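You operate a simulated robot arm through the tools that you are given. There is no shell and no other tool.

Carry out the task below with a simulated robot arm. There is one attempt and no reset: what you move stays moved.

JOB
Wet the orange scrubber, wipe the splash off the worktop and press it out.
Fine: cold water, tap off before wiping, pressed out on the sink rim, where it stays. What is to be rubbed or washed off counts as gone when no trace of it is left.

The check looks at the end state, three seconds after you hand in, the way a careful person would. Anything else that was tipped, shoved, dropped, spilled or broken makes it a failure.

ROBOT AND FRAMES
A 6-joint arm with a two-finger gripper, fixed in place. Base frame: the origin is on the floor under the middle of its stand, x ahead of it, y to its left, z up; the work surface is at about z = 910. Readings come in mm, degrees, newtons and seconds.
It reaches about 1637 mm from its shoulder. Its first joint turns from -166.0 to 166.0 degrees. Payload 3.43 kg.
Tool frame: the origin (TCP) lies between the finger pads and is the grasp point; the fingertips stand 20 mm ahead of it; z points along the fingers, y is the line along which they close. The gripper opens to 190 mm; its body begins 248 mm behind the TCP.
Orientation is that of the tool frame in the base frame, as a unit quaternion [w, x, y, z]. With the fingers straight down and closing along the base's y, the tool's x points along the base's -x, its y along +y and its z along -z.

CONTROLS
- The arm moves only by the tool play_rows. Its argument "plan" is a list of rows, each an object of numbers (a shift or turn left out is 0, a gripper value left out holds the last): "wx", "wy", "wz": the turn, a rotation vector about the tool's x, y, z in degrees; "tx", "ty", "tz": the shift along the tool's x, y, z in m; "hand": the gripper command, from -1 (fully open) to 1 (shut), values between in proportion. In form: [{"wx": .., "wy": .., "wz": .., "tx": .., "ty": .., "tz": .., "hand": ..}, ...]. A call has 1 to 20 rows; each row is the pose to reach, as a shift and turn from the pose commanded when the call began, along the tool's axes at that moment. Each row takes 0.2 s and may step no farther than 50 mm and 8.6 degrees from the row before; otherwise, or with a gripper value out of range, the whole call is refused. A pose out of reach is approached as far as the arm can. The call stops where the force on the tool passes 40 N (or 10 N more than at its start, if that is more) or the arm is blocked; 0.2 s more then pass. Each finger travels about 45 mm/s and halts on what it meets, pressing with about 41 N; the grip force reading is that of the motor and also rises with nothing between the fingers. The clock runs only during rows and for 0.2 s after the last one: add rows that repeat a pose to give the fingers time. The reply holds the time, the measured pose of the TCP, the force on the tool along the base axes, the opening and the grip force, in the units named above and with some noise, with the torque about the TCP (base axes, N m) and any sound that the robot's microphone picked up.
- Cameras (640 x 400 px; columns grow to the right, rows downward): "scene" is fixed at [221.5, -499.5, 1502.1]; the picture's right is [0.86, -0.50, 0.00], its down [-0.32, -0.55, -0.77] and it looks along [0.39, 0.66, -0.64] (base axes); focal length 308 px, centre (320, 200). "wrist" rides on the gripper at [71, -8, -288] in the tool frame; the picture's right is [0.12, 0.99, 0.00], its down [-0.96, 0.12, -0.25] and it looks along [-0.25, 0.03, 0.97] (tool axes); focal length 261 px, centre (320, 200). There is no depth. A picture from a camera that has moved, and an enlarged one, comes with that camera's place and axes in the base frame and with its lens.
- camera(camera): a new picture of that camera. The clock stands still meanwhile.
- slide_trunk(by): slides the trunk up (or, below 0, down) by that many mm; the arm rides with it, the base frame stays. It gives what a move gives, with no picture.
- zoom(camera, box): a new picture of the part [left, top, right, bottom] of that camera's present view, enlarged. The clock stands still meanwhile.
- finish_job(): hands the job in; it is judged then, once.

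Nothing tells you positions but the pictures and the camera data. Unless the task says otherwise, let go and move clear before handing in.

The tools are called after "Emit:" as a command line: name --argument value ..., lists and objects as JSON in quotes. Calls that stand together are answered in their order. play_rows: Moves the arm, as the interface text tells. Its arguments: {"type":"object","properties":{"plan":{"type":"array"}},"required":["plan"]} The other tools are called the same way: slide_trunk (by) moves the trunk up or down; camera (camera) takes a picture; zoom (camera, box) takes an enlarged picture of a part of a camera's view; finish_job () hands the job in.

At the start:

```text
time: 0.0
eef_pos: [708.6, 124.7, 1184.8]
tcp_rot: [0.001, 0.0, 1.0, 0.001]
ft_force: [0.4, -0.7, -0.4]
torque: [0.01, 0.0, -0.02]
gripper_width: 190.3
grip_force: 0.0
trunk travel left (down, up): [-175.0, 65.0]
```

scene: 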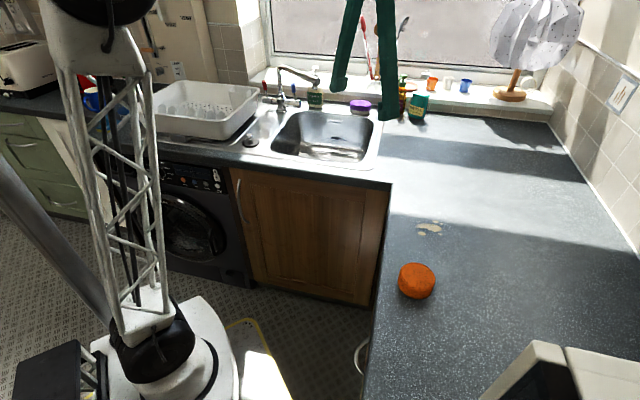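
wrist: 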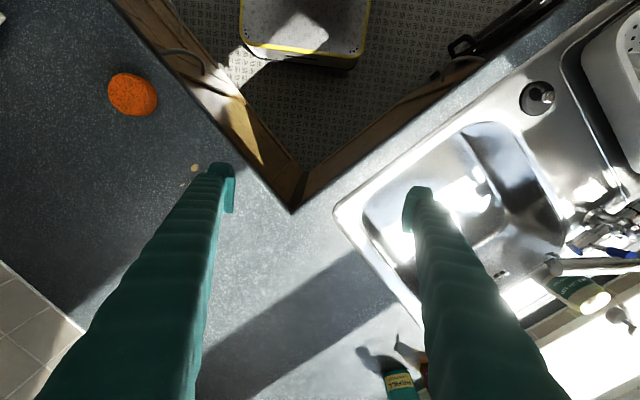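

I see the orange scrubber on the right-hand worktop with a pale splash just beyond it, and the sink with its tap to the left. I'll look closer at each before moving.

Emit:
zoom --camera "scene" --box '[240, 50, 400, 170]'

Emit:
zoom --camera "scene" --box '[370, 200, 490, 310]'

Emit:
zoom --camera "wrist" --box '[80, 50, 260, 220]'

Emit:
zoom --camera "wrist" --box '[480, 60, 640, 340]'

```text
3.33 times, centred on (320, 110) of scene
camera zoom: at [221.5, -499.5, 1502.1], right [0.86, -0.5, 0.0], down [-0.32, -0.55, -0.77], along [0.39, 0.66, -0.64], focal length 1027 px, centre (320, 500)
```

zoom: 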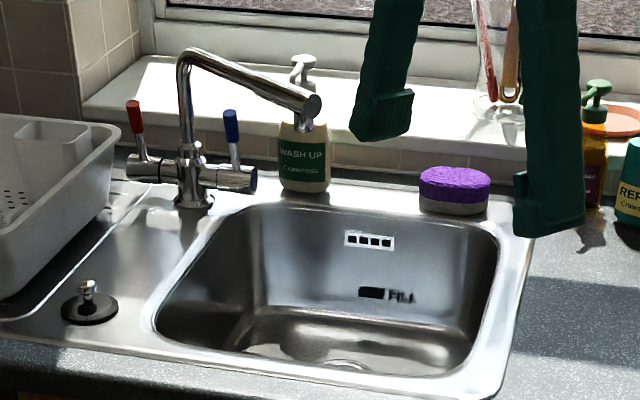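

```text
3.64 times, centred on (430, 255) of scene
camera zoom: at [221.5, -499.5, 1502.1], right [0.86, -0.5, 0.0], down [-0.32, -0.55, -0.77], along [0.39, 0.66, -0.64], focal length 1120 px, centre (-80, 0)
```

zoom: 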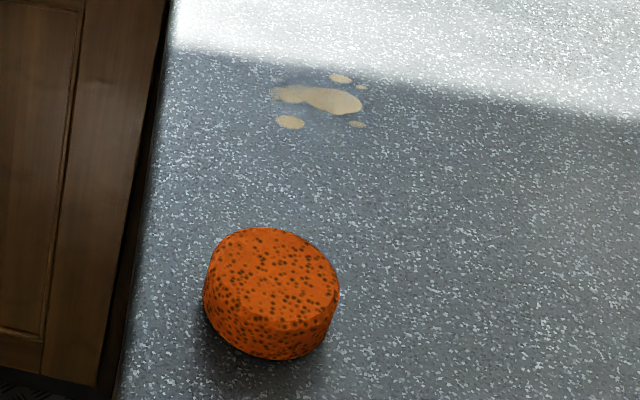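

```text
2.35 times, centred on (170, 135) of wrist
camera zoom: at [638.8, 115.8, 1472.4], right [-0.12, 0.99, 0.0], down [0.96, 0.12, 0.25], along [0.25, 0.03, -0.97], focal length 613 px, centre (673, 353)
```

zoom: 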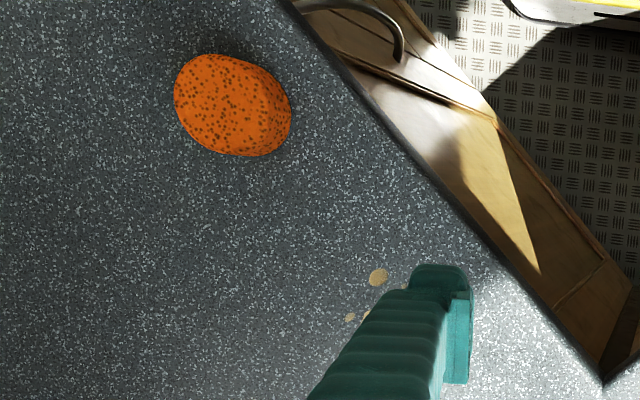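

```text
1.43 times, centred on (560, 200) of wrist
camera zoom: at [638.8, 115.8, 1472.4], right [-0.12, 0.99, 0.0], down [0.96, 0.12, 0.25], along [0.25, 0.03, -0.97], focal length 372 px, centre (-23, 200)
```

zoom: 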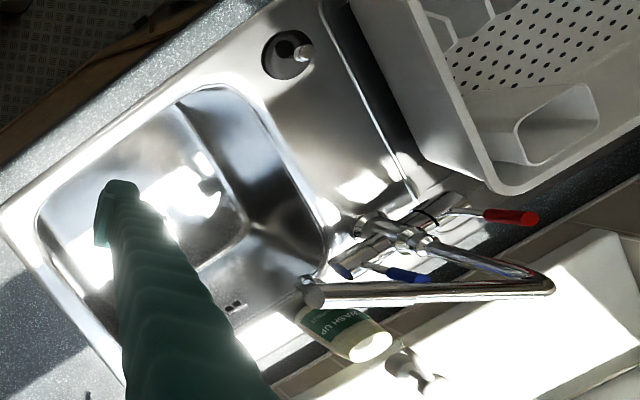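

The splash is centred near (780, -140) and the scrubber sits near (613, -254). The tap outlet is near (797, 499, 1107), over the basin. I'll move above the sink and look closely at the tap levers and the rim.

Emit:
play_rows --plan '[{"wz": -5.6, "tx": 0.0136, "ty": 0.044, "tz": -0.0081}, {"wz": -11.2, "tx": 0.0272, "ty": 0.088, "tz": -0.0163}, {"wz": -16.9, "tx": 0.0407, "ty": 0.132, "tz": -0.0244}, {"wz": -22.5, "tx": 0.0543, "ty": 0.176, "tz": -0.0325}, {"wz": -28.1, "tx": 0.0679, "ty": 0.22, "tz": -0.0406}, {"wz": -33.8, "tx": 0.0815, "ty": 0.264, "tz": -0.0488}, {"wz": -39.4, "tx": 0.095, "ty": 0.308, "tz": -0.0569}, {"wz": -45, "tx": 0.1086, "ty": 0.352, "tz": -0.065}, {"wz": -45, "tx": 0.1086, "ty": 0.352, "tz": -0.065}]'

Emit:
camera --camera "wrist"

Emit:
camera --camera "scene"

```text
time: 2.0
eef_pos: [598.9, 479.9, 1248.7]
tcp_rot: [0.0, -0.383, 0.924, 0.0]
ft_force: [0.4, 0.2, 0.2]
torque: [-0.06, 0.05, -0.02]
gripper_width: 189.7
grip_force: 0.1
trunk travel left (down, up): [-175.0, 65.0]
```

```text
taken
camera wrist: at [555.4, 422.0, 1537.7], right [-0.79, 0.62, 0.0], down [0.6, 0.76, 0.25], along [0.15, 0.2, -0.97], focal length 261 px, centre (320, 200)
```

wrist: 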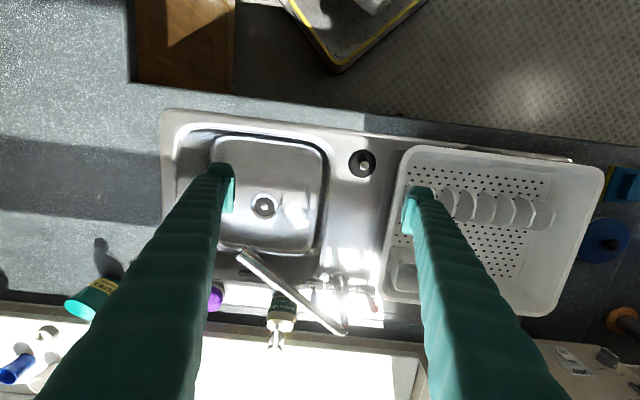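

```text
taken
```

scene: 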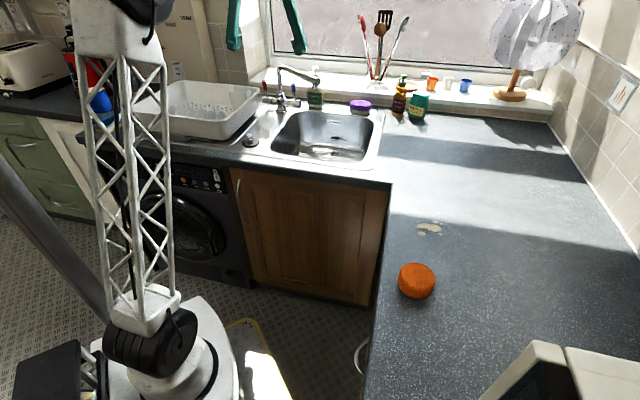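

From here the sink is seen from above, with the drain open and no plug in it. I'll enlarge the tap and the rim.

Emit:
zoom --camera "wrist" --box '[200, 220, 400, 345]'

Emit:
zoom --camera "scene" --box '[255, 55, 335, 105]'

Emit:
zoom --camera "scene" --box '[230, 85, 400, 190]'

Emit:
zoom --camera "wrist" --box '[150, 90, 390, 240]'

```text
3.20 times, centred on (300, 282) of wrist
camera zoom: at [555.4, 422.0, 1537.7], right [-0.79, 0.62, 0.0], down [0.6, 0.76, 0.25], along [0.15, 0.2, -0.97], focal length 834 px, centre (384, -64)
```

zoom: 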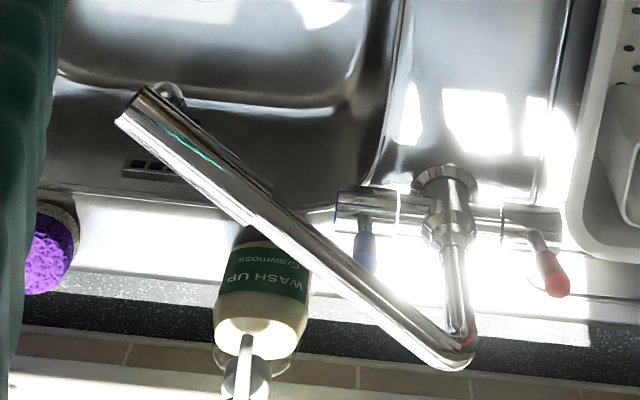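

```text
8.00 times, centred on (295, 80) of scene
camera zoom: at [221.5, -499.5, 1502.1], right [0.86, -0.5, 0.0], down [-0.32, -0.55, -0.77], along [0.39, 0.66, -0.64], focal length 2464 px, centre (520, 1160)
```

zoom: 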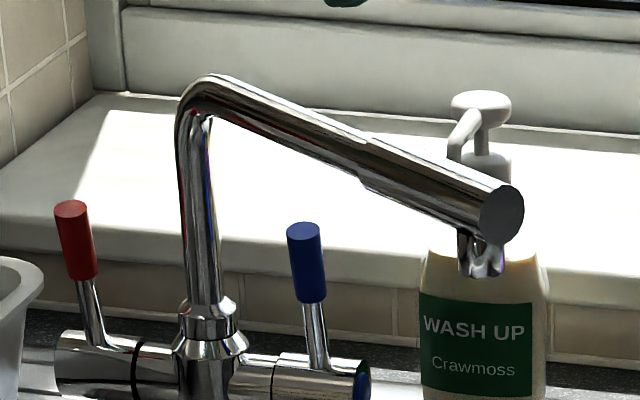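

```text
3.76 times, centred on (315, 138) of scene
camera zoom: at [221.5, -499.5, 1502.1], right [0.86, -0.5, 0.0], down [-0.32, -0.55, -0.77], along [0.39, 0.66, -0.64], focal length 1160 px, centre (339, 435)
```

zoom: 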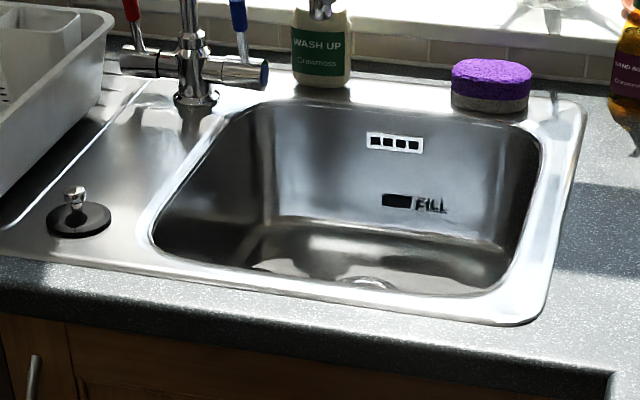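

```text
2.67 times, centred on (270, 165) of wrist
camera zoom: at [555.4, 422.0, 1537.7], right [-0.79, 0.62, 0.0], down [0.6, 0.76, 0.25], along [0.15, 0.2, -0.97], focal length 695 px, centre (453, 293)
```

zoom: 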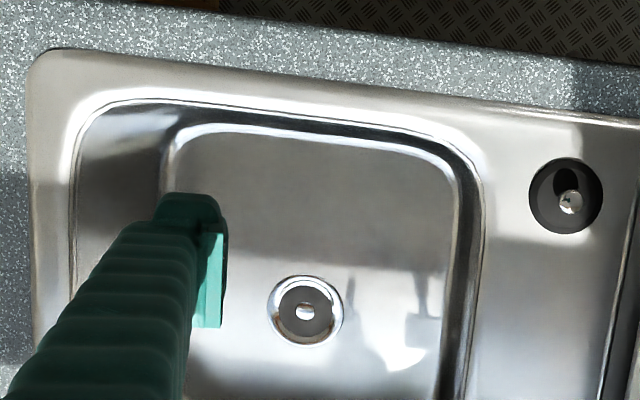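

The tap's blue (cold) lever stands upright near (787, 688, 981–1047), with the spout passing over it. The best approach is horizontally from the front with the camera on top, so I'll turn the wrist half a turn first.

Emit:
play_rows --plan '[{"wz": 8.5, "hand": -1}, {"wz": 17}, {"wz": 25.5}, {"wz": 34}, {"wz": 42.5}, {"wz": 51}, {"wz": 59.5}, {"wz": 68}, {"wz": 76.5}, {"wz": 85}, {"wz": 90}, {"wz": 90}]'

```text
time: 4.6
eef_pos: [599.8, 477.5, 1249.0]
tcp_rot: [0.0, 0.383, 0.924, 0.001]
ft_force: [-0.2, 0.2, -0.1]
torque: [-0.02, -0.01, -0.03]
gripper_width: 190.1
grip_force: 0.2
trunk travel left (down, up): [-175.0, 65.0]
```

Emit:
play_rows --plan '[{"wz": 8.5, "hand": 0.45}, {"wz": 17}, {"wz": 25.5}, {"wz": 34}, {"wz": 42.5}, {"wz": 51}, {"wz": 59.5}, {"wz": 68}, {"wz": 76.5}, {"wz": 85}, {"wz": 90}, {"wz": 90}]'

Emit:
camera --camera "wrist"

```text
time: 7.2
eef_pos: [605.4, 470.1, 1248.9]
tcp_rot: [-0.003, 0.913, 0.408, 0.0]
ft_force: [-0.4, 0.7, -1.1]
torque: [-0.01, 0.01, -0.01]
gripper_width: 52.3
grip_force: 0.1
out of reach, approached as far as the arm can: row 11, 12
trunk travel left (down, up): [-175.0, 65.0]
```

```text
taken
camera wrist: at [647.1, 526.9, 1537.8], right [0.82, -0.57, 0.0], down [-0.56, -0.79, 0.25], along [-0.14, -0.2, -0.97], focal length 261 px, centre (320, 200)
```

wrist: 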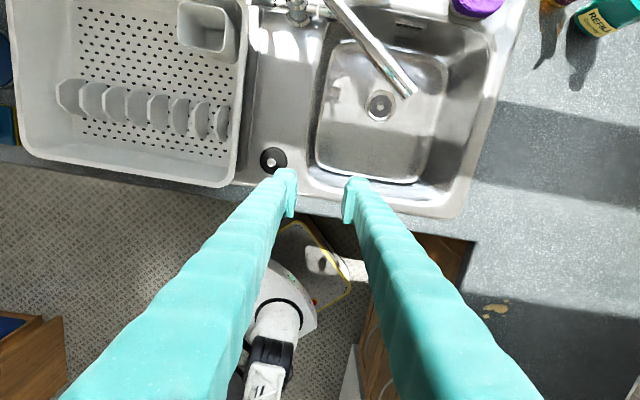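

The last joint hit its limit about 3° short of square, so I'll use the camera-below orientation with a slight downward pitch instead. First I'll use this view to judge finger thickness and sink details.

Emit:
zoom --camera "wrist" --box '[240, 140, 400, 240]'

Emit:
zoom --camera "wrist" --box '[240, 0, 520, 225]'

```text
4.00 times, centred on (320, 190) of wrist
camera zoom: at [647.1, 526.9, 1537.8], right [0.82, -0.57, 0.0], down [-0.56, -0.79, 0.25], along [-0.14, -0.2, -0.97], focal length 1043 px, centre (320, 240)
```

zoom: 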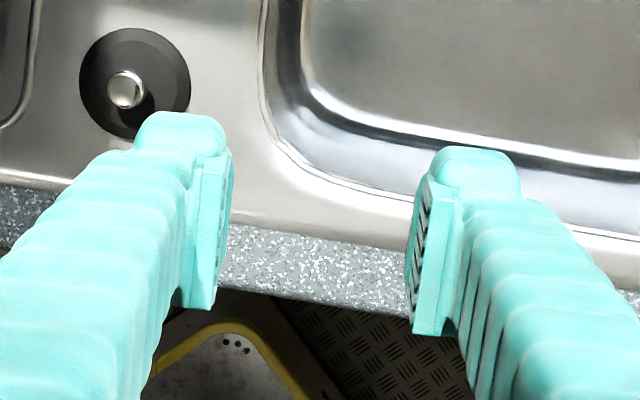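

```text
1.78 times, centred on (380, 112) of wrist
camera zoom: at [647.1, 526.9, 1537.8], right [0.82, -0.57, 0.0], down [-0.56, -0.79, 0.25], along [-0.14, -0.2, -0.97], focal length 463 px, centre (213, 356)
```

zoom: 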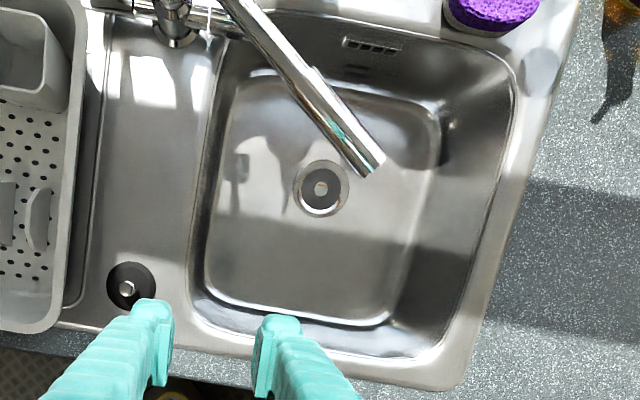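

I'll turn the wrist back and close the fingers. That makes a closed-finger "poker" I can use from the upper right, behind the blue lever and clear of the spout.

Emit:
play_rows --plan '[{"wz": -8.5, "hand": 1, "tz": -0.01}, {"wz": -17, "tz": -0.02}, {"wz": -25.5, "tz": -0.03}, {"wz": -34, "tz": -0.04}, {"wz": -42.5, "tz": -0.05}, {"wz": -51, "tz": -0.06}, {"wz": -59.5, "tz": -0.07}, {"wz": -68, "tz": -0.08}, {"wz": -76.5, "tz": -0.08}, {"wz": -85, "tz": -0.08}, {"wz": -93.5, "tz": -0.08}, {"wz": -102, "tz": -0.08}, {"wz": -110.5, "tz": -0.08}, {"wz": -119, "tz": -0.08}, {"wz": -127.5, "tz": -0.08}, {"wz": -136, "tz": -0.08}, {"wz": -144.5, "tz": -0.08}, {"wz": -153, "tz": -0.08}, {"wz": -161.5, "tz": -0.08}, {"wz": -170, "tz": -0.08}]'

```text
time: 11.4
eef_pos: [599.5, 463.9, 1307.8]
tcp_rot: [0.005, -0.328, 0.945, 0.004]
ft_force: [-1.2, -0.4, -0.6]
torque: [0.05, 0.01, 0.04]
gripper_width: 0.1
grip_force: 34.2
out of reach, approached as far as the arm can: row 6, 7, 8, 9, 10, 11, 12, 13, 14, 15, 16, 17, 18, 19, 20
trunk travel left (down, up): [-175.0, 65.0]
```

Emit:
play_rows --plan '[{"wz": -1.3, "tx": -0.029, "ty": -0.027, "tz": 0.0116}, {"wz": -2.6, "tx": -0.059, "ty": -0.054, "tz": 0.0232}, {"wz": -4, "tx": -0.089, "ty": -0.081, "tz": 0.0348}, {"wz": -5.3, "tx": -0.118, "ty": -0.108, "tz": 0.0464}, {"wz": -6.7, "tx": -0.148, "ty": -0.135, "tz": 0.058}, {"wz": -6.7, "tx": -0.148, "ty": -0.135, "tz": 0.058}]'

```text
time: 12.8
eef_pos: [787.4, 444.7, 1229.7]
tcp_rot: [0.005, -0.382, 0.924, 0.003]
ft_force: [1.0, 0.1, -0.5]
torque: [-0.04, 0.1, 0.03]
gripper_width: 0.0
grip_force: 34.2
out of reach, approached as far as the arm can: row 2, 3, 4, 5, 6
trunk travel left (down, up): [-175.0, 65.0]
```

Emit:
slide_trunk --by 60

Emit:
camera --camera "scene"

Emit:
camera --camera "wrist"

```text
time: 13.8
eef_pos: [787.7, 444.2, 1290.4]
tcp_rot: [0.005, -0.382, 0.924, 0.003]
ft_force: [0.2, 0.3, 0.0]
torque: [0.0, 0.05, -0.02]
gripper_width: 0.1
grip_force: 34.3
trunk travel left (down, up): [-235.0, 5.0]
```

```text
taken
```

scene: 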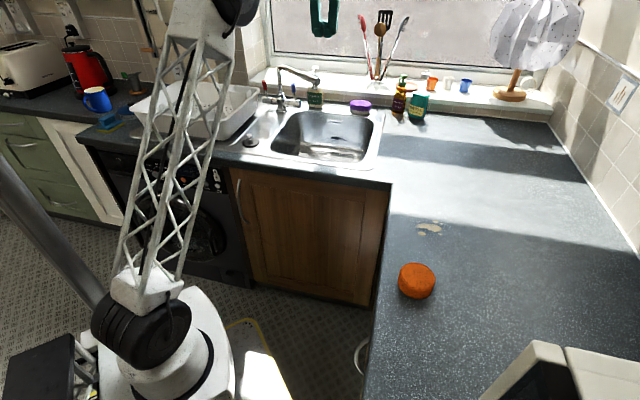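

```text
taken
camera wrist: at [741.7, 385.6, 1578.5], right [-0.79, 0.62, 0.0], down [0.6, 0.76, 0.26], along [0.16, 0.2, -0.97], focal length 261 px, centre (320, 200)
```

wrist: 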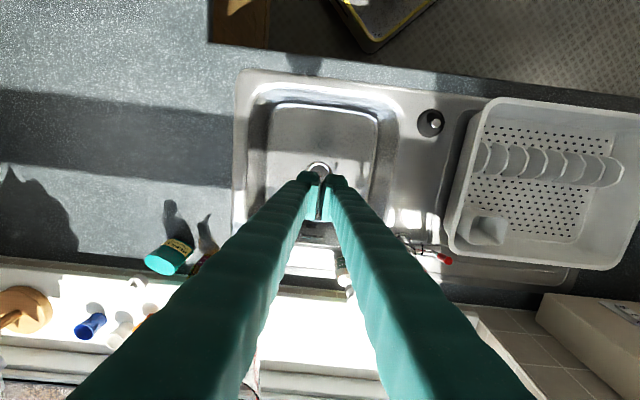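

I'll tilt the gripper so the fingers point down and to the left, moving to a standby spot above and right of the tap.

Emit:
play_rows --plan '[{"wx": -6.5, "tx": -0.027, "ty": -0.0036, "tz": 0.0086, "hand": 1}, {"wx": -13, "tx": -0.054, "ty": -0.0072, "tz": 0.0171}, {"wx": -19.5, "tx": -0.081, "ty": -0.0109, "tz": 0.0257}, {"wx": -26, "tx": -0.108, "ty": -0.0146, "tz": 0.0343}, {"wx": -32.5, "tx": -0.135, "ty": -0.0182, "tz": 0.0429}, {"wx": -39, "tx": -0.162, "ty": -0.0218, "tz": 0.0514}, {"wx": -45, "tx": -0.1895, "ty": -0.0255, "tz": 0.06}, {"wx": -45, "tx": -0.1895, "ty": -0.0255, "tz": 0.06}]'

Emit:
camera --camera "scene"

Emit:
camera --camera "wrist"

```text
time: 15.6
eef_pos: [848.5, 540.6, 1170.2]
tcp_rot: [-0.132, -0.351, 0.854, 0.361]
ft_force: [0.2, -1.2, -0.1]
torque: [0.04, 0.04, 0.02]
gripper_width: 0.0
grip_force: 34.6
out of reach, approached as far as the arm can: row 1, 2, 3, 4, 5, 6, 7, 8
trunk travel left (down, up): [-235.0, 5.0]
```

```text
taken
```

scene: 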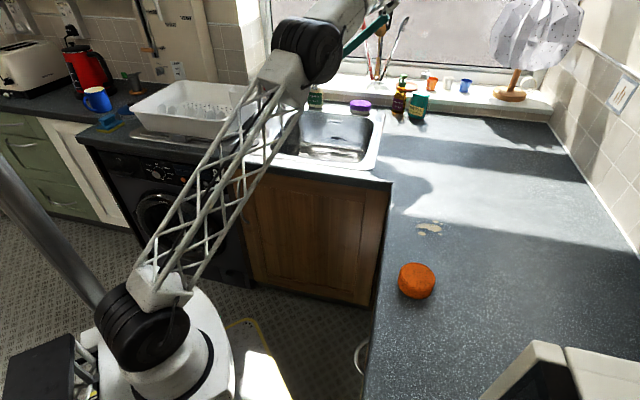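

```text
taken
camera wrist: at [938.1, 336.2, 1366.1], right [-0.59, 0.41, 0.7], down [0.75, 0.6, 0.28], along [-0.3, 0.69, -0.66], focal length 261 px, centre (320, 200)
```

wrist: 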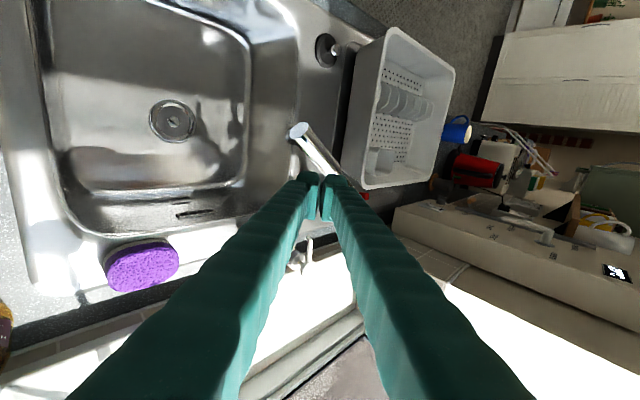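

The right-hand approach is beyond the arm's reach, so I'll come at the lever from the front instead. The fingers will be nearly level, pointing back and slightly left under the spout. I'll swing to a standby pose in front of the sink.

Emit:
play_rows --plan '[{"wx": 1.93, "wy": -6.29, "wz": -4.92, "tx": 0.026, "ty": 0.0033, "tz": 0.0009, "hand": 1}, {"wx": 3.87, "wy": -12.58, "wz": -9.85, "tx": 0.0521, "ty": 0.0066, "tz": 0.0018}, {"wx": 5.8, "wy": -18.88, "wz": -14.77, "tx": 0.0782, "ty": 0.0099, "tz": 0.0026}, {"wx": 7.74, "wy": -25.17, "wz": -19.7, "tx": 0.1042, "ty": 0.0132, "tz": 0.0035}, {"wx": 9.67, "wy": -31.46, "wz": -24.62, "tx": 0.1303, "ty": 0.0166, "tz": 0.0044}, {"wx": 11.6, "wy": -37.75, "wz": -29.54, "tx": 0.1563, "ty": 0.0199, "tz": 0.0053}, {"wx": 13.54, "wy": -44.04, "wz": -34.47, "tx": 0.1824, "ty": 0.0232, "tz": 0.0062}, {"wx": 15.47, "wy": -50.34, "wz": -39.39, "tx": 0.2084, "ty": 0.0265, "tz": 0.007}, {"wx": 17.41, "wy": -56.63, "wz": -44.32, "tx": 0.2345, "ty": 0.0298, "tz": 0.0079}, {"wx": 19.34, "wy": -62.92, "wz": -49.24, "tx": 0.2605, "ty": 0.0331, "tz": 0.0088}, {"wx": 19.34, "wy": -62.92, "wz": -49.24, "tx": 0.2605, "ty": 0.0331, "tz": 0.0088, "hand": 0.537}, {"wx": 19.34, "wy": -62.92, "wz": -49.24, "tx": 0.2605, "ty": 0.0331, "tz": 0.0088, "hand": 0.537}]'

Emit:
camera --camera "scene"

Emit:
camera --camera "wrist"

```text
time: 18.2
eef_pos: [638.1, 376.5, 1184.2]
tcp_rot: [0.518, -0.446, 0.629, 0.371]
ft_force: [-0.8, -0.4, 0.3]
torque: [-0.04, 0.01, 0.01]
gripper_width: 43.7
grip_force: 0.1
trunk travel left (down, up): [-235.0, 5.0]
```

```text
taken
```

scene: 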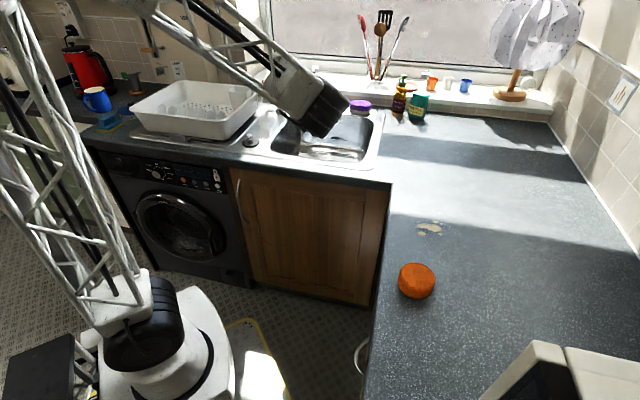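

```text
taken
camera wrist: at [549.5, 94.2, 1169.7], right [-0.95, 0.3, -0.11], down [-0.12, -0.02, 0.99], along [0.3, 0.95, 0.06], focal length 261 px, centre (320, 200)
```

wrist: 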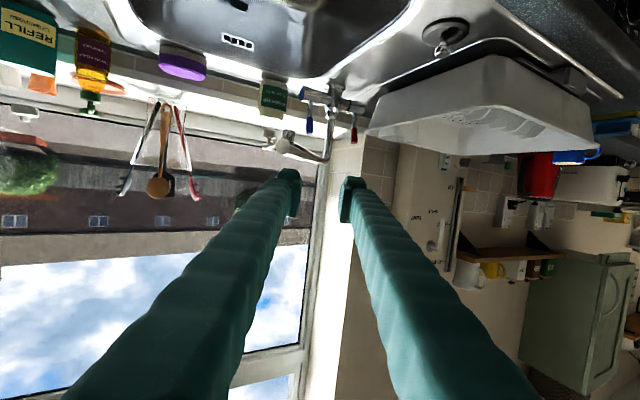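

The gripper is now level with the camera below, facing the tap. I'll zoom in to measure the levers, tube and spout precisely.

Emit:
zoom --camera "wrist" --box '[250, 70, 390, 180]'

```text
3.64 times, centred on (320, 125) of wrist
camera zoom: at [549.5, 94.2, 1169.7], right [-0.95, 0.3, -0.11], down [-0.12, -0.02, 0.99], along [0.3, 0.95, 0.06], focal length 948 px, centre (320, 473)
```

zoom: 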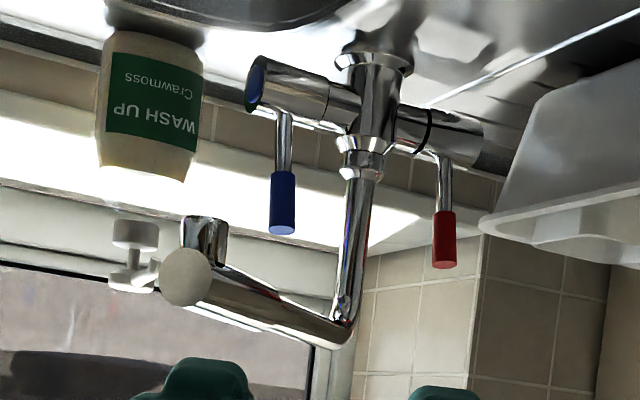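

I now have the blue lever handle at about (782, 688) from z 1015 to 1053, with the tube 53 mm to its left. I'll narrow the opening to about 36 mm, flatten the pitch and move to a standoff 150 mm before the lever.

Emit:
play_rows --plan '[{"wy": -2, "tx": 0.0329, "ty": -0.0116, "tz": 0, "hand": 0.62}, {"wy": -4, "tx": 0.0657, "ty": -0.0233, "tz": 0}, {"wy": -6, "tx": 0.0986, "ty": -0.0349, "tz": 0}, {"wy": -6, "tx": 0.0986, "ty": -0.0349, "tz": 0.041}, {"wy": -6, "tx": 0.0986, "ty": -0.0349, "tz": 0.082}, {"wy": -6, "tx": 0.0986, "ty": -0.0349, "tz": 0.123}, {"wy": -6, "tx": 0.0986, "ty": -0.0349, "tz": 0.164}, {"wy": -6, "tx": 0.0986, "ty": -0.0349, "tz": 0.2043}, {"wy": -6, "tx": 0.0986, "ty": -0.0349, "tz": 0.2043}]'

Emit:
camera --camera "scene"

Emit:
camera --camera "wrist"

```text
time: 20.2
eef_pos: [730.4, 536.1, 1047.7]
tcp_rot: [0.549, -0.426, 0.602, 0.393]
ft_force: [-0.3, -0.3, -1.0]
torque: [0.02, 0.01, -0.04]
gripper_width: 36.1
grip_force: 0.1
trunk travel left (down, up): [-235.0, 5.0]
```

```text
taken
```

scene: 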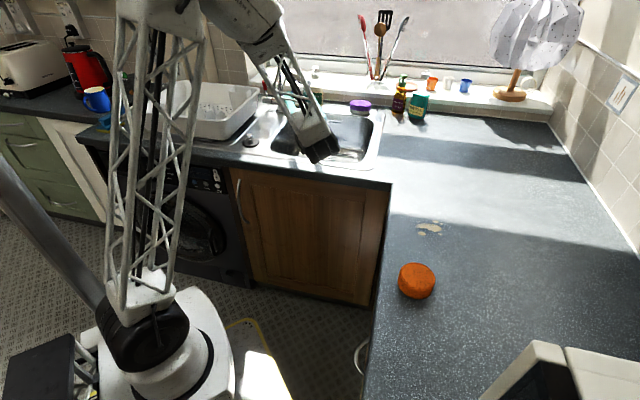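

```text
taken
camera wrist: at [642.8, 257.3, 1002.9], right [-0.94, 0.32, -0.11], down [-0.16, -0.12, 0.98], along [0.3, 0.94, 0.16], focal length 261 px, centre (320, 200)
```

wrist: 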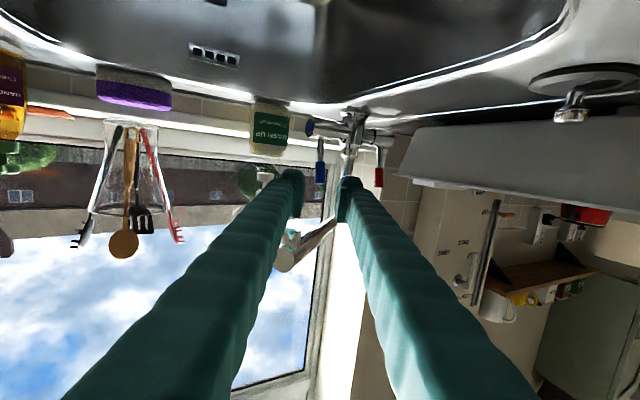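

Emit:
zoom --camera "wrist" --box '[250, 90, 410, 200]'

Emit:
zoom --camera "scene" --box '[240, 50, 360, 170]'

```text
3.64 times, centred on (330, 145) of wrist
camera zoom: at [642.8, 257.3, 1002.9], right [-0.94, 0.32, -0.11], down [-0.16, -0.12, 0.98], along [0.3, 0.94, 0.16], focal length 948 px, centre (284, 400)
```

zoom: 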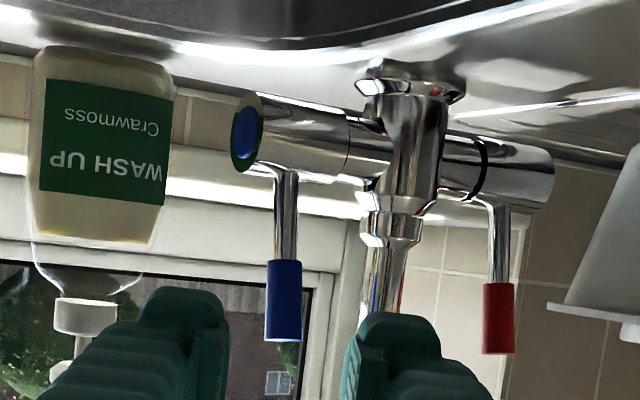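

```text
3.33 times, centred on (300, 110) of scene
camera zoom: at [221.5, -499.5, 1502.1], right [0.86, -0.5, 0.0], down [-0.32, -0.55, -0.77], along [0.39, 0.66, -0.64], focal length 1027 px, centre (387, 500)
```

zoom: 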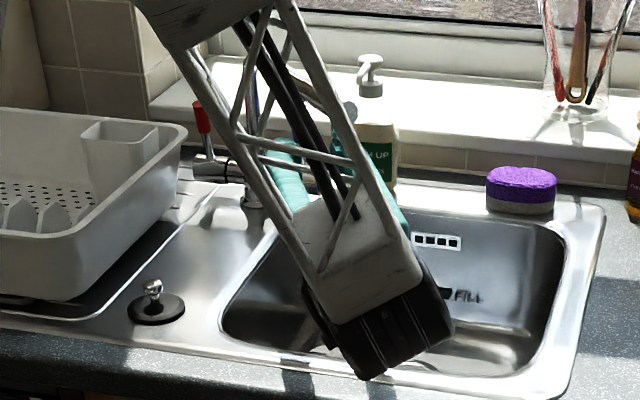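

The lever sits almost exactly on the tool axis, about 174 mm ahead. Before moving in, I'll check where the spout and nozzle sit relative to the fingers.

Emit:
zoom --camera "wrist" --box '[230, 170, 370, 290]'

```text
3.33 times, centred on (300, 230) of wrist
camera zoom: at [642.8, 257.3, 1002.9], right [-0.94, 0.32, -0.11], down [-0.16, -0.12, 0.98], along [0.3, 0.94, 0.16], focal length 869 px, centre (387, 100)
```

zoom: 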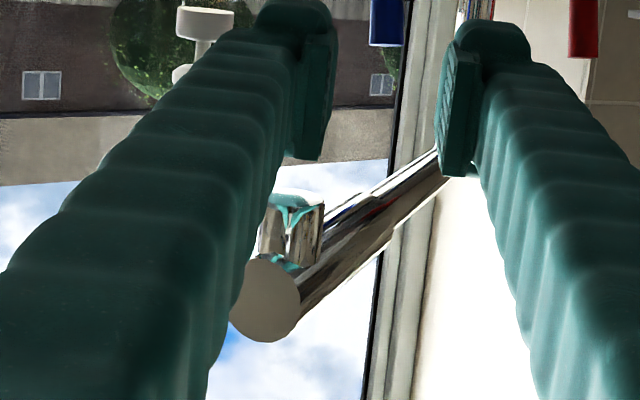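

Comparing views, the spout has swung about 12° to the left, so my fingertips must have brushed it during the wrist swing. I'll nudge it gently back to its original angle before using the tap. First I'll back out and go to its left side with closed fingers.

Emit:
play_rows --plan '[{"tz": -0.045}, {"tz": -0.09}, {"tz": -0.13}, {"tz": -0.13, "ty": 0.0407, "hand": 1}, {"tz": -0.13, "ty": 0.0407, "tx": -0.03}, {"tz": -0.13, "ty": 0.0407, "tx": -0.0584}, {"tz": -0.1, "ty": 0.0407, "tx": -0.0584}, {"tz": -0.0671, "ty": 0.0407, "tx": -0.0584}, {"tz": -0.0671, "ty": 0.0407, "tx": -0.0584}]'

Emit:
camera --camera "wrist"

Emit:
zoom --camera "scene" --box '[240, 50, 360, 170]'

```text
time: 22.2
eef_pos: [672.4, 492.8, 1112.7]
tcp_rot: [0.55, -0.425, 0.601, 0.394]
ft_force: [-0.1, 0.0, -0.3]
torque: [0.01, 0.01, -0.03]
gripper_width: 0.0
grip_force: 34.3
trunk travel left (down, up): [-235.0, 5.0]
```

```text
taken
camera wrist: at [584.2, 212.3, 1067.8], right [-0.94, 0.32, -0.11], down [-0.16, -0.12, 0.98], along [0.3, 0.94, 0.16], focal length 261 px, centre (320, 200)
```

wrist: 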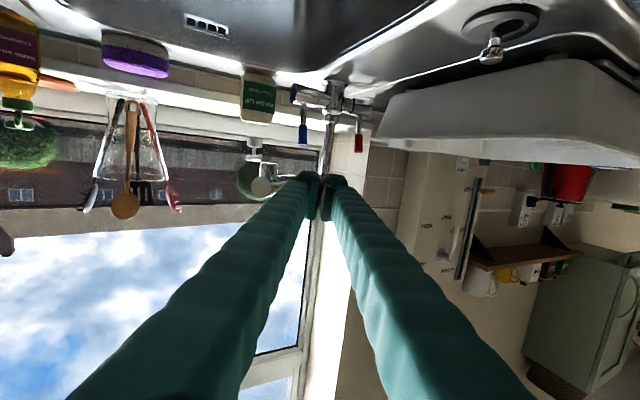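

```text
3.33 times, centred on (300, 110) of scene
camera zoom: at [221.5, -499.5, 1502.1], right [0.86, -0.5, 0.0], down [-0.32, -0.55, -0.77], along [0.39, 0.66, -0.64], focal length 1027 px, centre (387, 500)
```

zoom: 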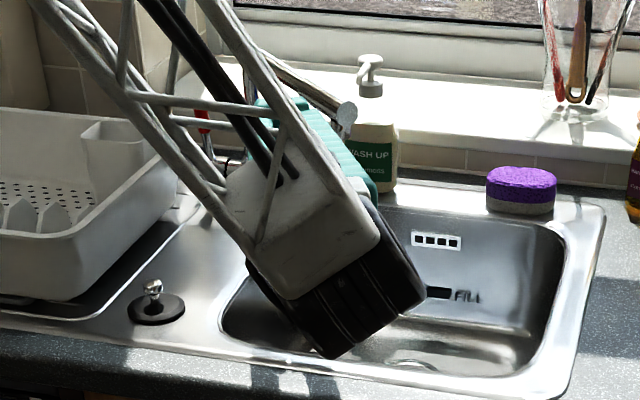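

Emit:
play_rows --plan '[{"tz": 0.025}, {"tz": 0.0283, "ty": -0.0094}, {"tz": 0.0315, "ty": -0.0189}, {"tz": 0.0348, "ty": -0.0283}, {"tz": 0.038, "ty": -0.0378}, {"tz": 0.0413, "ty": -0.0472}, {"tz": 0.0446, "ty": -0.0567}, {"tz": 0.0446, "ty": -0.0567}]'

Emit:
zoom --camera "scene" --box '[240, 50, 360, 170]'

Emit:
camera --camera "wrist"

```text
time: 24.0
eef_pos: [741.1, 515.3, 1109.1]
tcp_rot: [0.549, -0.426, 0.602, 0.394]
ft_force: [0.2, 0.2, -0.6]
torque: [0.01, 0.0, -0.03]
gripper_width: 0.0
grip_force: 34.3
trunk travel left (down, up): [-235.0, 5.0]
```

```text
3.33 times, centred on (300, 110) of scene
camera zoom: at [221.5, -499.5, 1502.1], right [0.86, -0.5, 0.0], down [-0.32, -0.55, -0.77], along [0.39, 0.66, -0.64], focal length 1027 px, centre (387, 500)
```

zoom: 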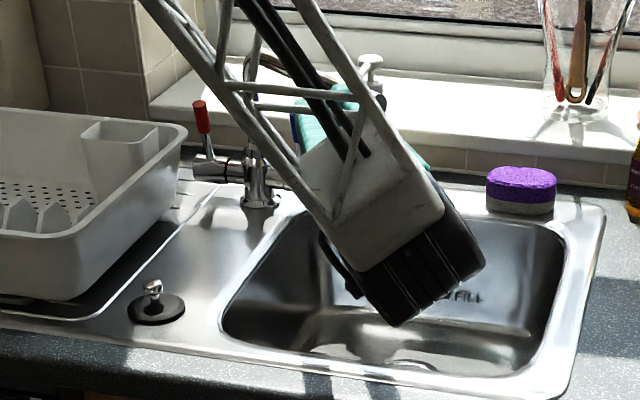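

```text
taken
camera wrist: at [652.5, 235.7, 1063.5], right [-0.94, 0.32, -0.11], down [-0.16, -0.12, 0.98], along [0.3, 0.94, 0.16], focal length 261 px, centre (320, 200)
```

wrist: 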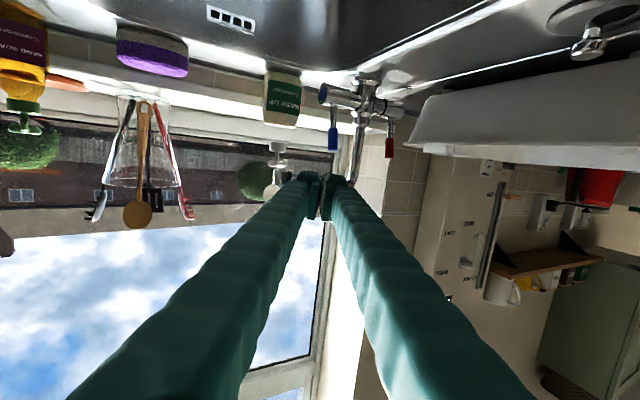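

Emit:
zoom --camera "wrist" --box '[240, 90, 400, 210]'

```text
3.33 times, centred on (320, 150) of wrist
camera zoom: at [652.5, 235.7, 1063.5], right [-0.94, 0.32, -0.11], down [-0.16, -0.12, 0.98], along [0.3, 0.94, 0.16], focal length 869 px, centre (320, 367)
```

zoom: 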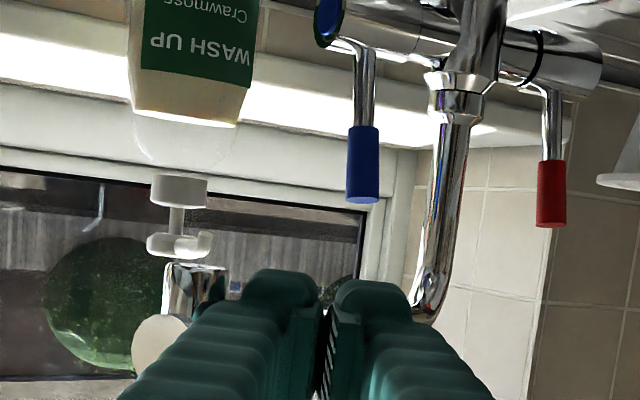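

The spout is back at its original angle within a few millimetres. Now I'll back off, drop below spout level, open the fingers to 34 mm and line up on the blue lever again.

Emit:
play_rows --plan '[{"ty": 0.03}, {"ty": 0.03, "tz": -0.045}, {"ty": 0.03, "tz": -0.09}, {"ty": 0.03, "tz": -0.135}, {"ty": 0.03, "tz": -0.18}, {"ty": 0.0165, "tz": -0.18, "tx": 0.03, "hand": 0.64}, {"ty": 0.0165, "tz": -0.18, "tx": 0.06}, {"ty": 0.0165, "tz": -0.14, "tx": 0.06}, {"ty": 0.0165, "tz": -0.1, "tx": 0.06}, {"ty": 0.0165, "tz": -0.06, "tx": 0.06}, {"ty": 0.0165, "tz": -0.02, "tx": 0.06}, {"ty": 0.0165, "tz": 0.02, "tx": 0.06}, {"ty": 0.0165, "tz": 0.05, "tx": 0.06}, {"ty": 0.0165, "tz": 0.05, "tx": 0.06}]'

Emit:
zoom --camera "wrist" --box '[240, 90, 400, 210]'

Emit:
zoom --camera "wrist" --box '[200, 160, 400, 300]'

Emit:
zoom --camera "scene" --box '[240, 50, 360, 170]'

```text
time: 27.0
eef_pos: [739.0, 564.2, 1042.4]
tcp_rot: [0.55, -0.426, 0.601, 0.394]
ft_force: [-0.3, 0.8, -0.2]
torque: [0.02, 0.01, -0.01]
gripper_width: 34.2
grip_force: 0.0
trunk travel left (down, up): [-235.0, 5.0]
```

```text
3.33 times, centred on (320, 150) of wrist
camera zoom: at [650.7, 283.7, 998.2], right [-0.94, 0.32, -0.11], down [-0.16, -0.12, 0.98], along [0.3, 0.94, 0.16], focal length 869 px, centre (320, 367)
```

zoom: 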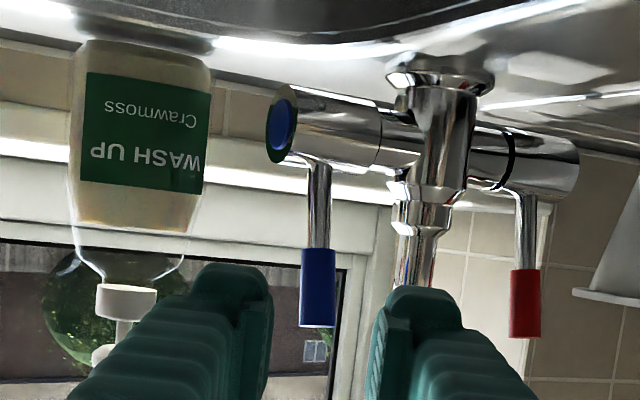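

```text
2.86 times, centred on (300, 230) of wrist
camera zoom: at [650.7, 283.7, 998.2], right [-0.94, 0.32, -0.11], down [-0.16, -0.12, 0.98], along [0.3, 0.94, 0.16], focal length 745 px, centre (377, 114)
```

zoom: 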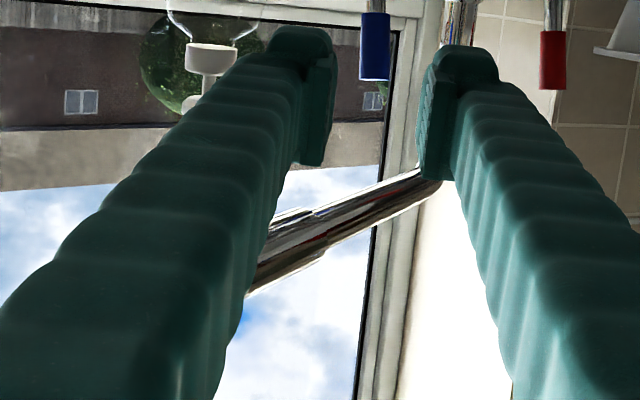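

```text
3.33 times, centred on (300, 110) of scene
camera zoom: at [221.5, -499.5, 1502.1], right [0.86, -0.5, 0.0], down [-0.32, -0.55, -0.77], along [0.39, 0.66, -0.64], focal length 1027 px, centre (387, 500)
```

zoom: 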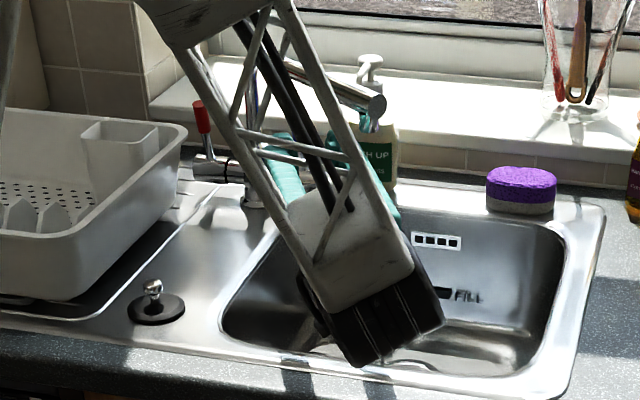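

The lever handle is centred between the pads and 145 mm ahead. I'll move in along the tool axis, then check before closing.

Emit:
play_rows --plan '[{"tz": 0.03, "ty": -0.0005}, {"tz": 0.06, "ty": -0.0005}, {"tz": 0.09, "ty": -0.0005}, {"tz": 0.115, "ty": -0.0005}, {"tz": 0.125, "ty": -0.0005}, {"tz": 0.133, "ty": -0.0005}, {"tz": 0.133, "ty": -0.0005}]'

Emit:
zoom --camera "wrist" --box '[240, 110, 400, 230]'

```text
time: 28.6
eef_pos: [782.9, 688.0, 1031.9]
tcp_rot: [0.549, -0.426, 0.602, 0.394]
ft_force: [-0.9, 0.0, -0.4]
torque: [0.03, 0.03, -0.02]
gripper_width: 34.2
grip_force: 0.0
trunk travel left (down, up): [-235.0, 5.0]
```

```text
3.33 times, centred on (320, 170) of wrist
camera zoom: at [694.7, 408.4, 987.3], right [-0.94, 0.32, -0.11], down [-0.16, -0.12, 0.98], along [0.3, 0.94, 0.16], focal length 869 px, centre (320, 300)
```

zoom: 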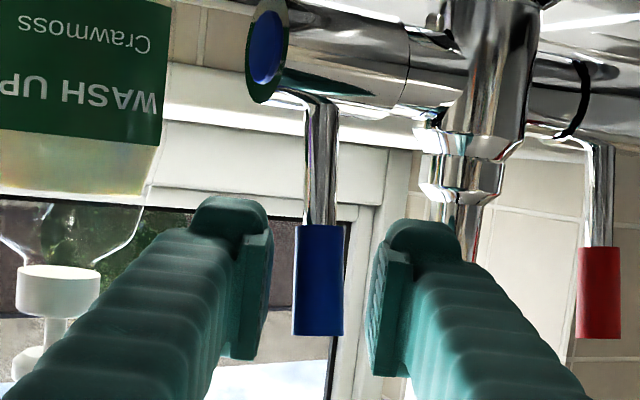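

The lever is between the pads with no contact. I'll close on it.

Emit:
play_rows --plan '[{"hand": 1}, {"hand": 1}, {"hand": 1}, {"hand": 1}]'

Emit:
zoom --camera "wrist" --box '[240, 110, 400, 230]'

```text
time: 29.6
eef_pos: [782.6, 687.9, 1031.7]
tcp_rot: [0.55, -0.425, 0.602, 0.393]
ft_force: [3.7, 2.3, 0.2]
torque: [-0.64, -1.06, -0.26]
gripper_width: 18.1
grip_force: 45.3
trunk travel left (down, up): [-235.0, 5.0]
```

```text
3.33 times, centred on (320, 170) of wrist
camera zoom: at [694.9, 408.2, 987.2], right [-0.94, 0.32, -0.11], down [-0.16, -0.12, 0.98], along [0.3, 0.94, 0.16], focal length 869 px, centre (320, 300)
```

zoom: 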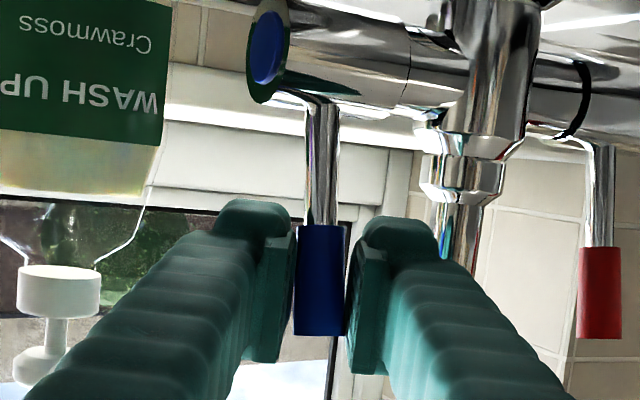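

Gripped (18 mm). I'll pull the lever forward along its arc in small steps.

Emit:
play_rows --plan '[{"tx": 0.0008, "ty": 0.0027, "tz": -0.0054, "hand": 1}, {"tx": 0.0021, "ty": 0.0053, "tz": -0.0108}, {"tx": 0.0039, "ty": 0.0079, "tz": -0.016}, {"tx": 0.0061, "ty": 0.0104, "tz": -0.021}, {"tx": 0.0061, "ty": 0.0104, "tz": -0.021}]'

Emit:
camera --camera "wrist"

Emit:
zoom --camera "scene" --box '[240, 50, 400, 170]'

```text
time: 30.8
eef_pos: [763.2, 671.2, 1027.4]
tcp_rot: [0.549, -0.426, 0.601, 0.394]
ft_force: [-4.4, -13.6, -1.5]
torque: [0.19, 0.05, -0.15]
gripper_width: 0.0
grip_force: 34.2
trunk travel left (down, up): [-235.0, 5.0]
```

```text
taken
camera wrist: at [676.8, 391.3, 983.1], right [-0.94, 0.31, -0.11], down [-0.16, -0.12, 0.98], along [0.29, 0.94, 0.16], focal length 261 px, centre (320, 200)
```

wrist: 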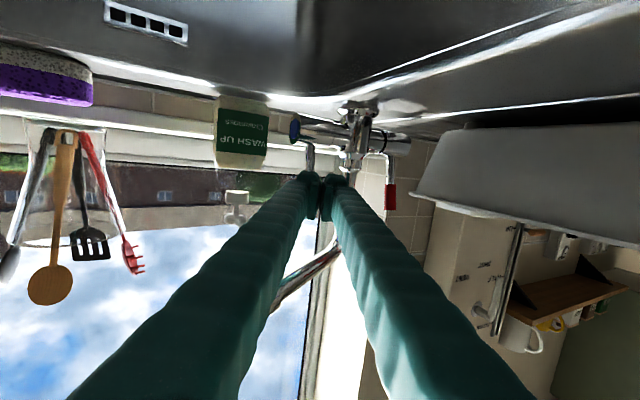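

```text
3.33 times, centred on (320, 110) of scene
camera zoom: at [221.5, -499.5, 1502.1], right [0.86, -0.5, 0.0], down [-0.32, -0.55, -0.77], along [0.39, 0.66, -0.64], focal length 1027 px, centre (320, 500)
```

zoom: 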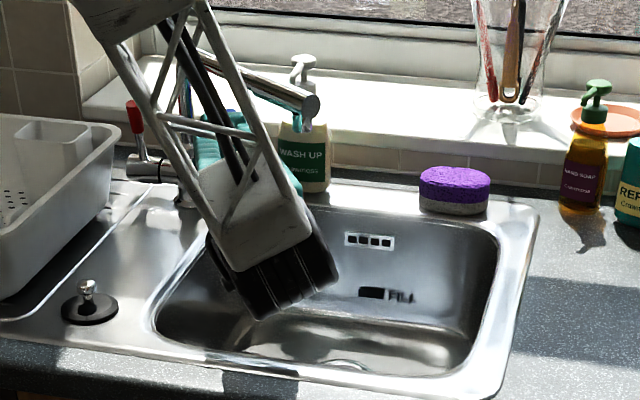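

Emit:
zoom --camera "wrist" --box '[240, 100, 400, 220]'

```text
3.33 times, centred on (320, 160) of wrist
camera zoom: at [676.8, 391.3, 983.1], right [-0.94, 0.31, -0.11], down [-0.16, -0.12, 0.98], along [0.29, 0.94, 0.16], focal length 869 px, centre (320, 333)
```

zoom: 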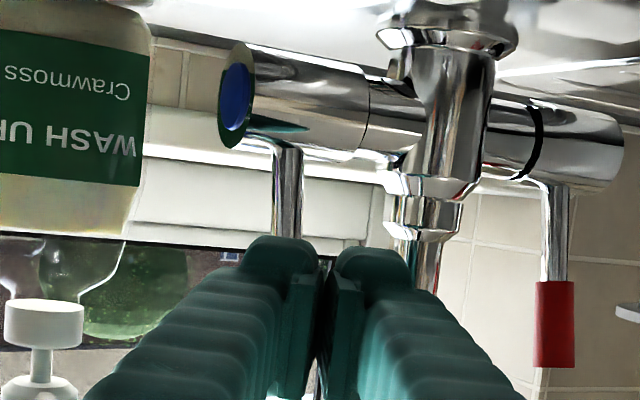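

The fingers slipped off the lever's round handle. I'll back off a little to see whether the lever moved.

Emit:
play_rows --plan '[{"tz": -0.03, "hand": 1}, {"tz": -0.06}, {"tz": -0.08, "hand": 0.6}, {"tz": -0.08, "hand": 0.6}]'

Emit:
zoom --camera "wrist" --box '[240, 90, 400, 210]'

```text
time: 31.8
eef_pos: [741.1, 596.8, 1034.3]
tcp_rot: [0.549, -0.426, 0.601, 0.394]
ft_force: [0.3, 0.3, -0.4]
torque: [0.0, -0.02, 0.0]
gripper_width: 37.8
grip_force: 0.0
trunk travel left (down, up): [-235.0, 5.0]
```

```text
3.33 times, centred on (320, 150) of wrist
camera zoom: at [652.0, 316.4, 990.1], right [-0.94, 0.32, -0.11], down [-0.16, -0.12, 0.98], along [0.3, 0.94, 0.16], focal length 869 px, centre (320, 367)
```

zoom: 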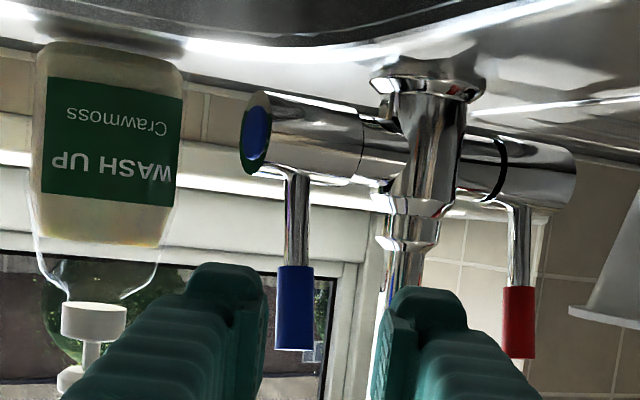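

The lever hasn't moved: the grip was too shallow for a pure friction pull. I'll test the easy direction first, gently pushing the lever backward with closed fingertips and watching the force.

Emit:
play_rows --plan '[{"tx": -0.008, "ty": -0.0085, "hand": 1}, {"tx": -0.008, "ty": -0.0085, "tz": 0.03}, {"tx": -0.008, "ty": -0.0085, "tz": 0.06}, {"tx": -0.008, "ty": -0.0085, "tz": 0.075}, {"tx": -0.008, "ty": -0.0085, "tz": 0.08}, {"tx": -0.008, "ty": -0.0085, "tz": 0.085}, {"tx": -0.008, "ty": -0.0085, "tz": 0.09}, {"tx": -0.008, "ty": -0.0085, "tz": 0.095}, {"tx": -0.008, "ty": -0.0085, "tz": 0.1}]'

Emit:
zoom --camera "wrist" --box '[240, 90, 400, 210]'

```text
time: 33.3
eef_pos: [774.6, 671.2, 1035.1]
tcp_rot: [0.55, -0.425, 0.602, 0.393]
ft_force: [-13.7, -37.9, 4.8]
torque: [0.4, -0.1, 0.11]
gripper_width: 6.0
grip_force: 34.1
trunk travel left (down, up): [-235.0, 5.0]
stopped in row 7: the force on the tool passed its limit at 48 N (the readings are from after the stop); the commanded pose is now the measured one
```

```text
3.33 times, centred on (320, 150) of wrist
camera zoom: at [687.5, 390.9, 991.2], right [-0.94, 0.32, -0.11], down [-0.16, -0.12, 0.98], along [0.3, 0.94, 0.16], focal length 869 px, centre (320, 367)
```

zoom: 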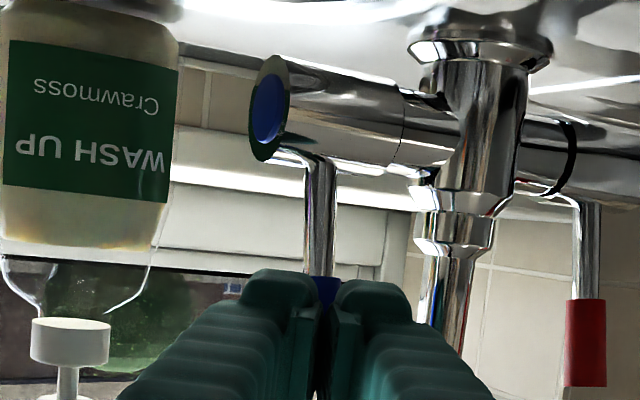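

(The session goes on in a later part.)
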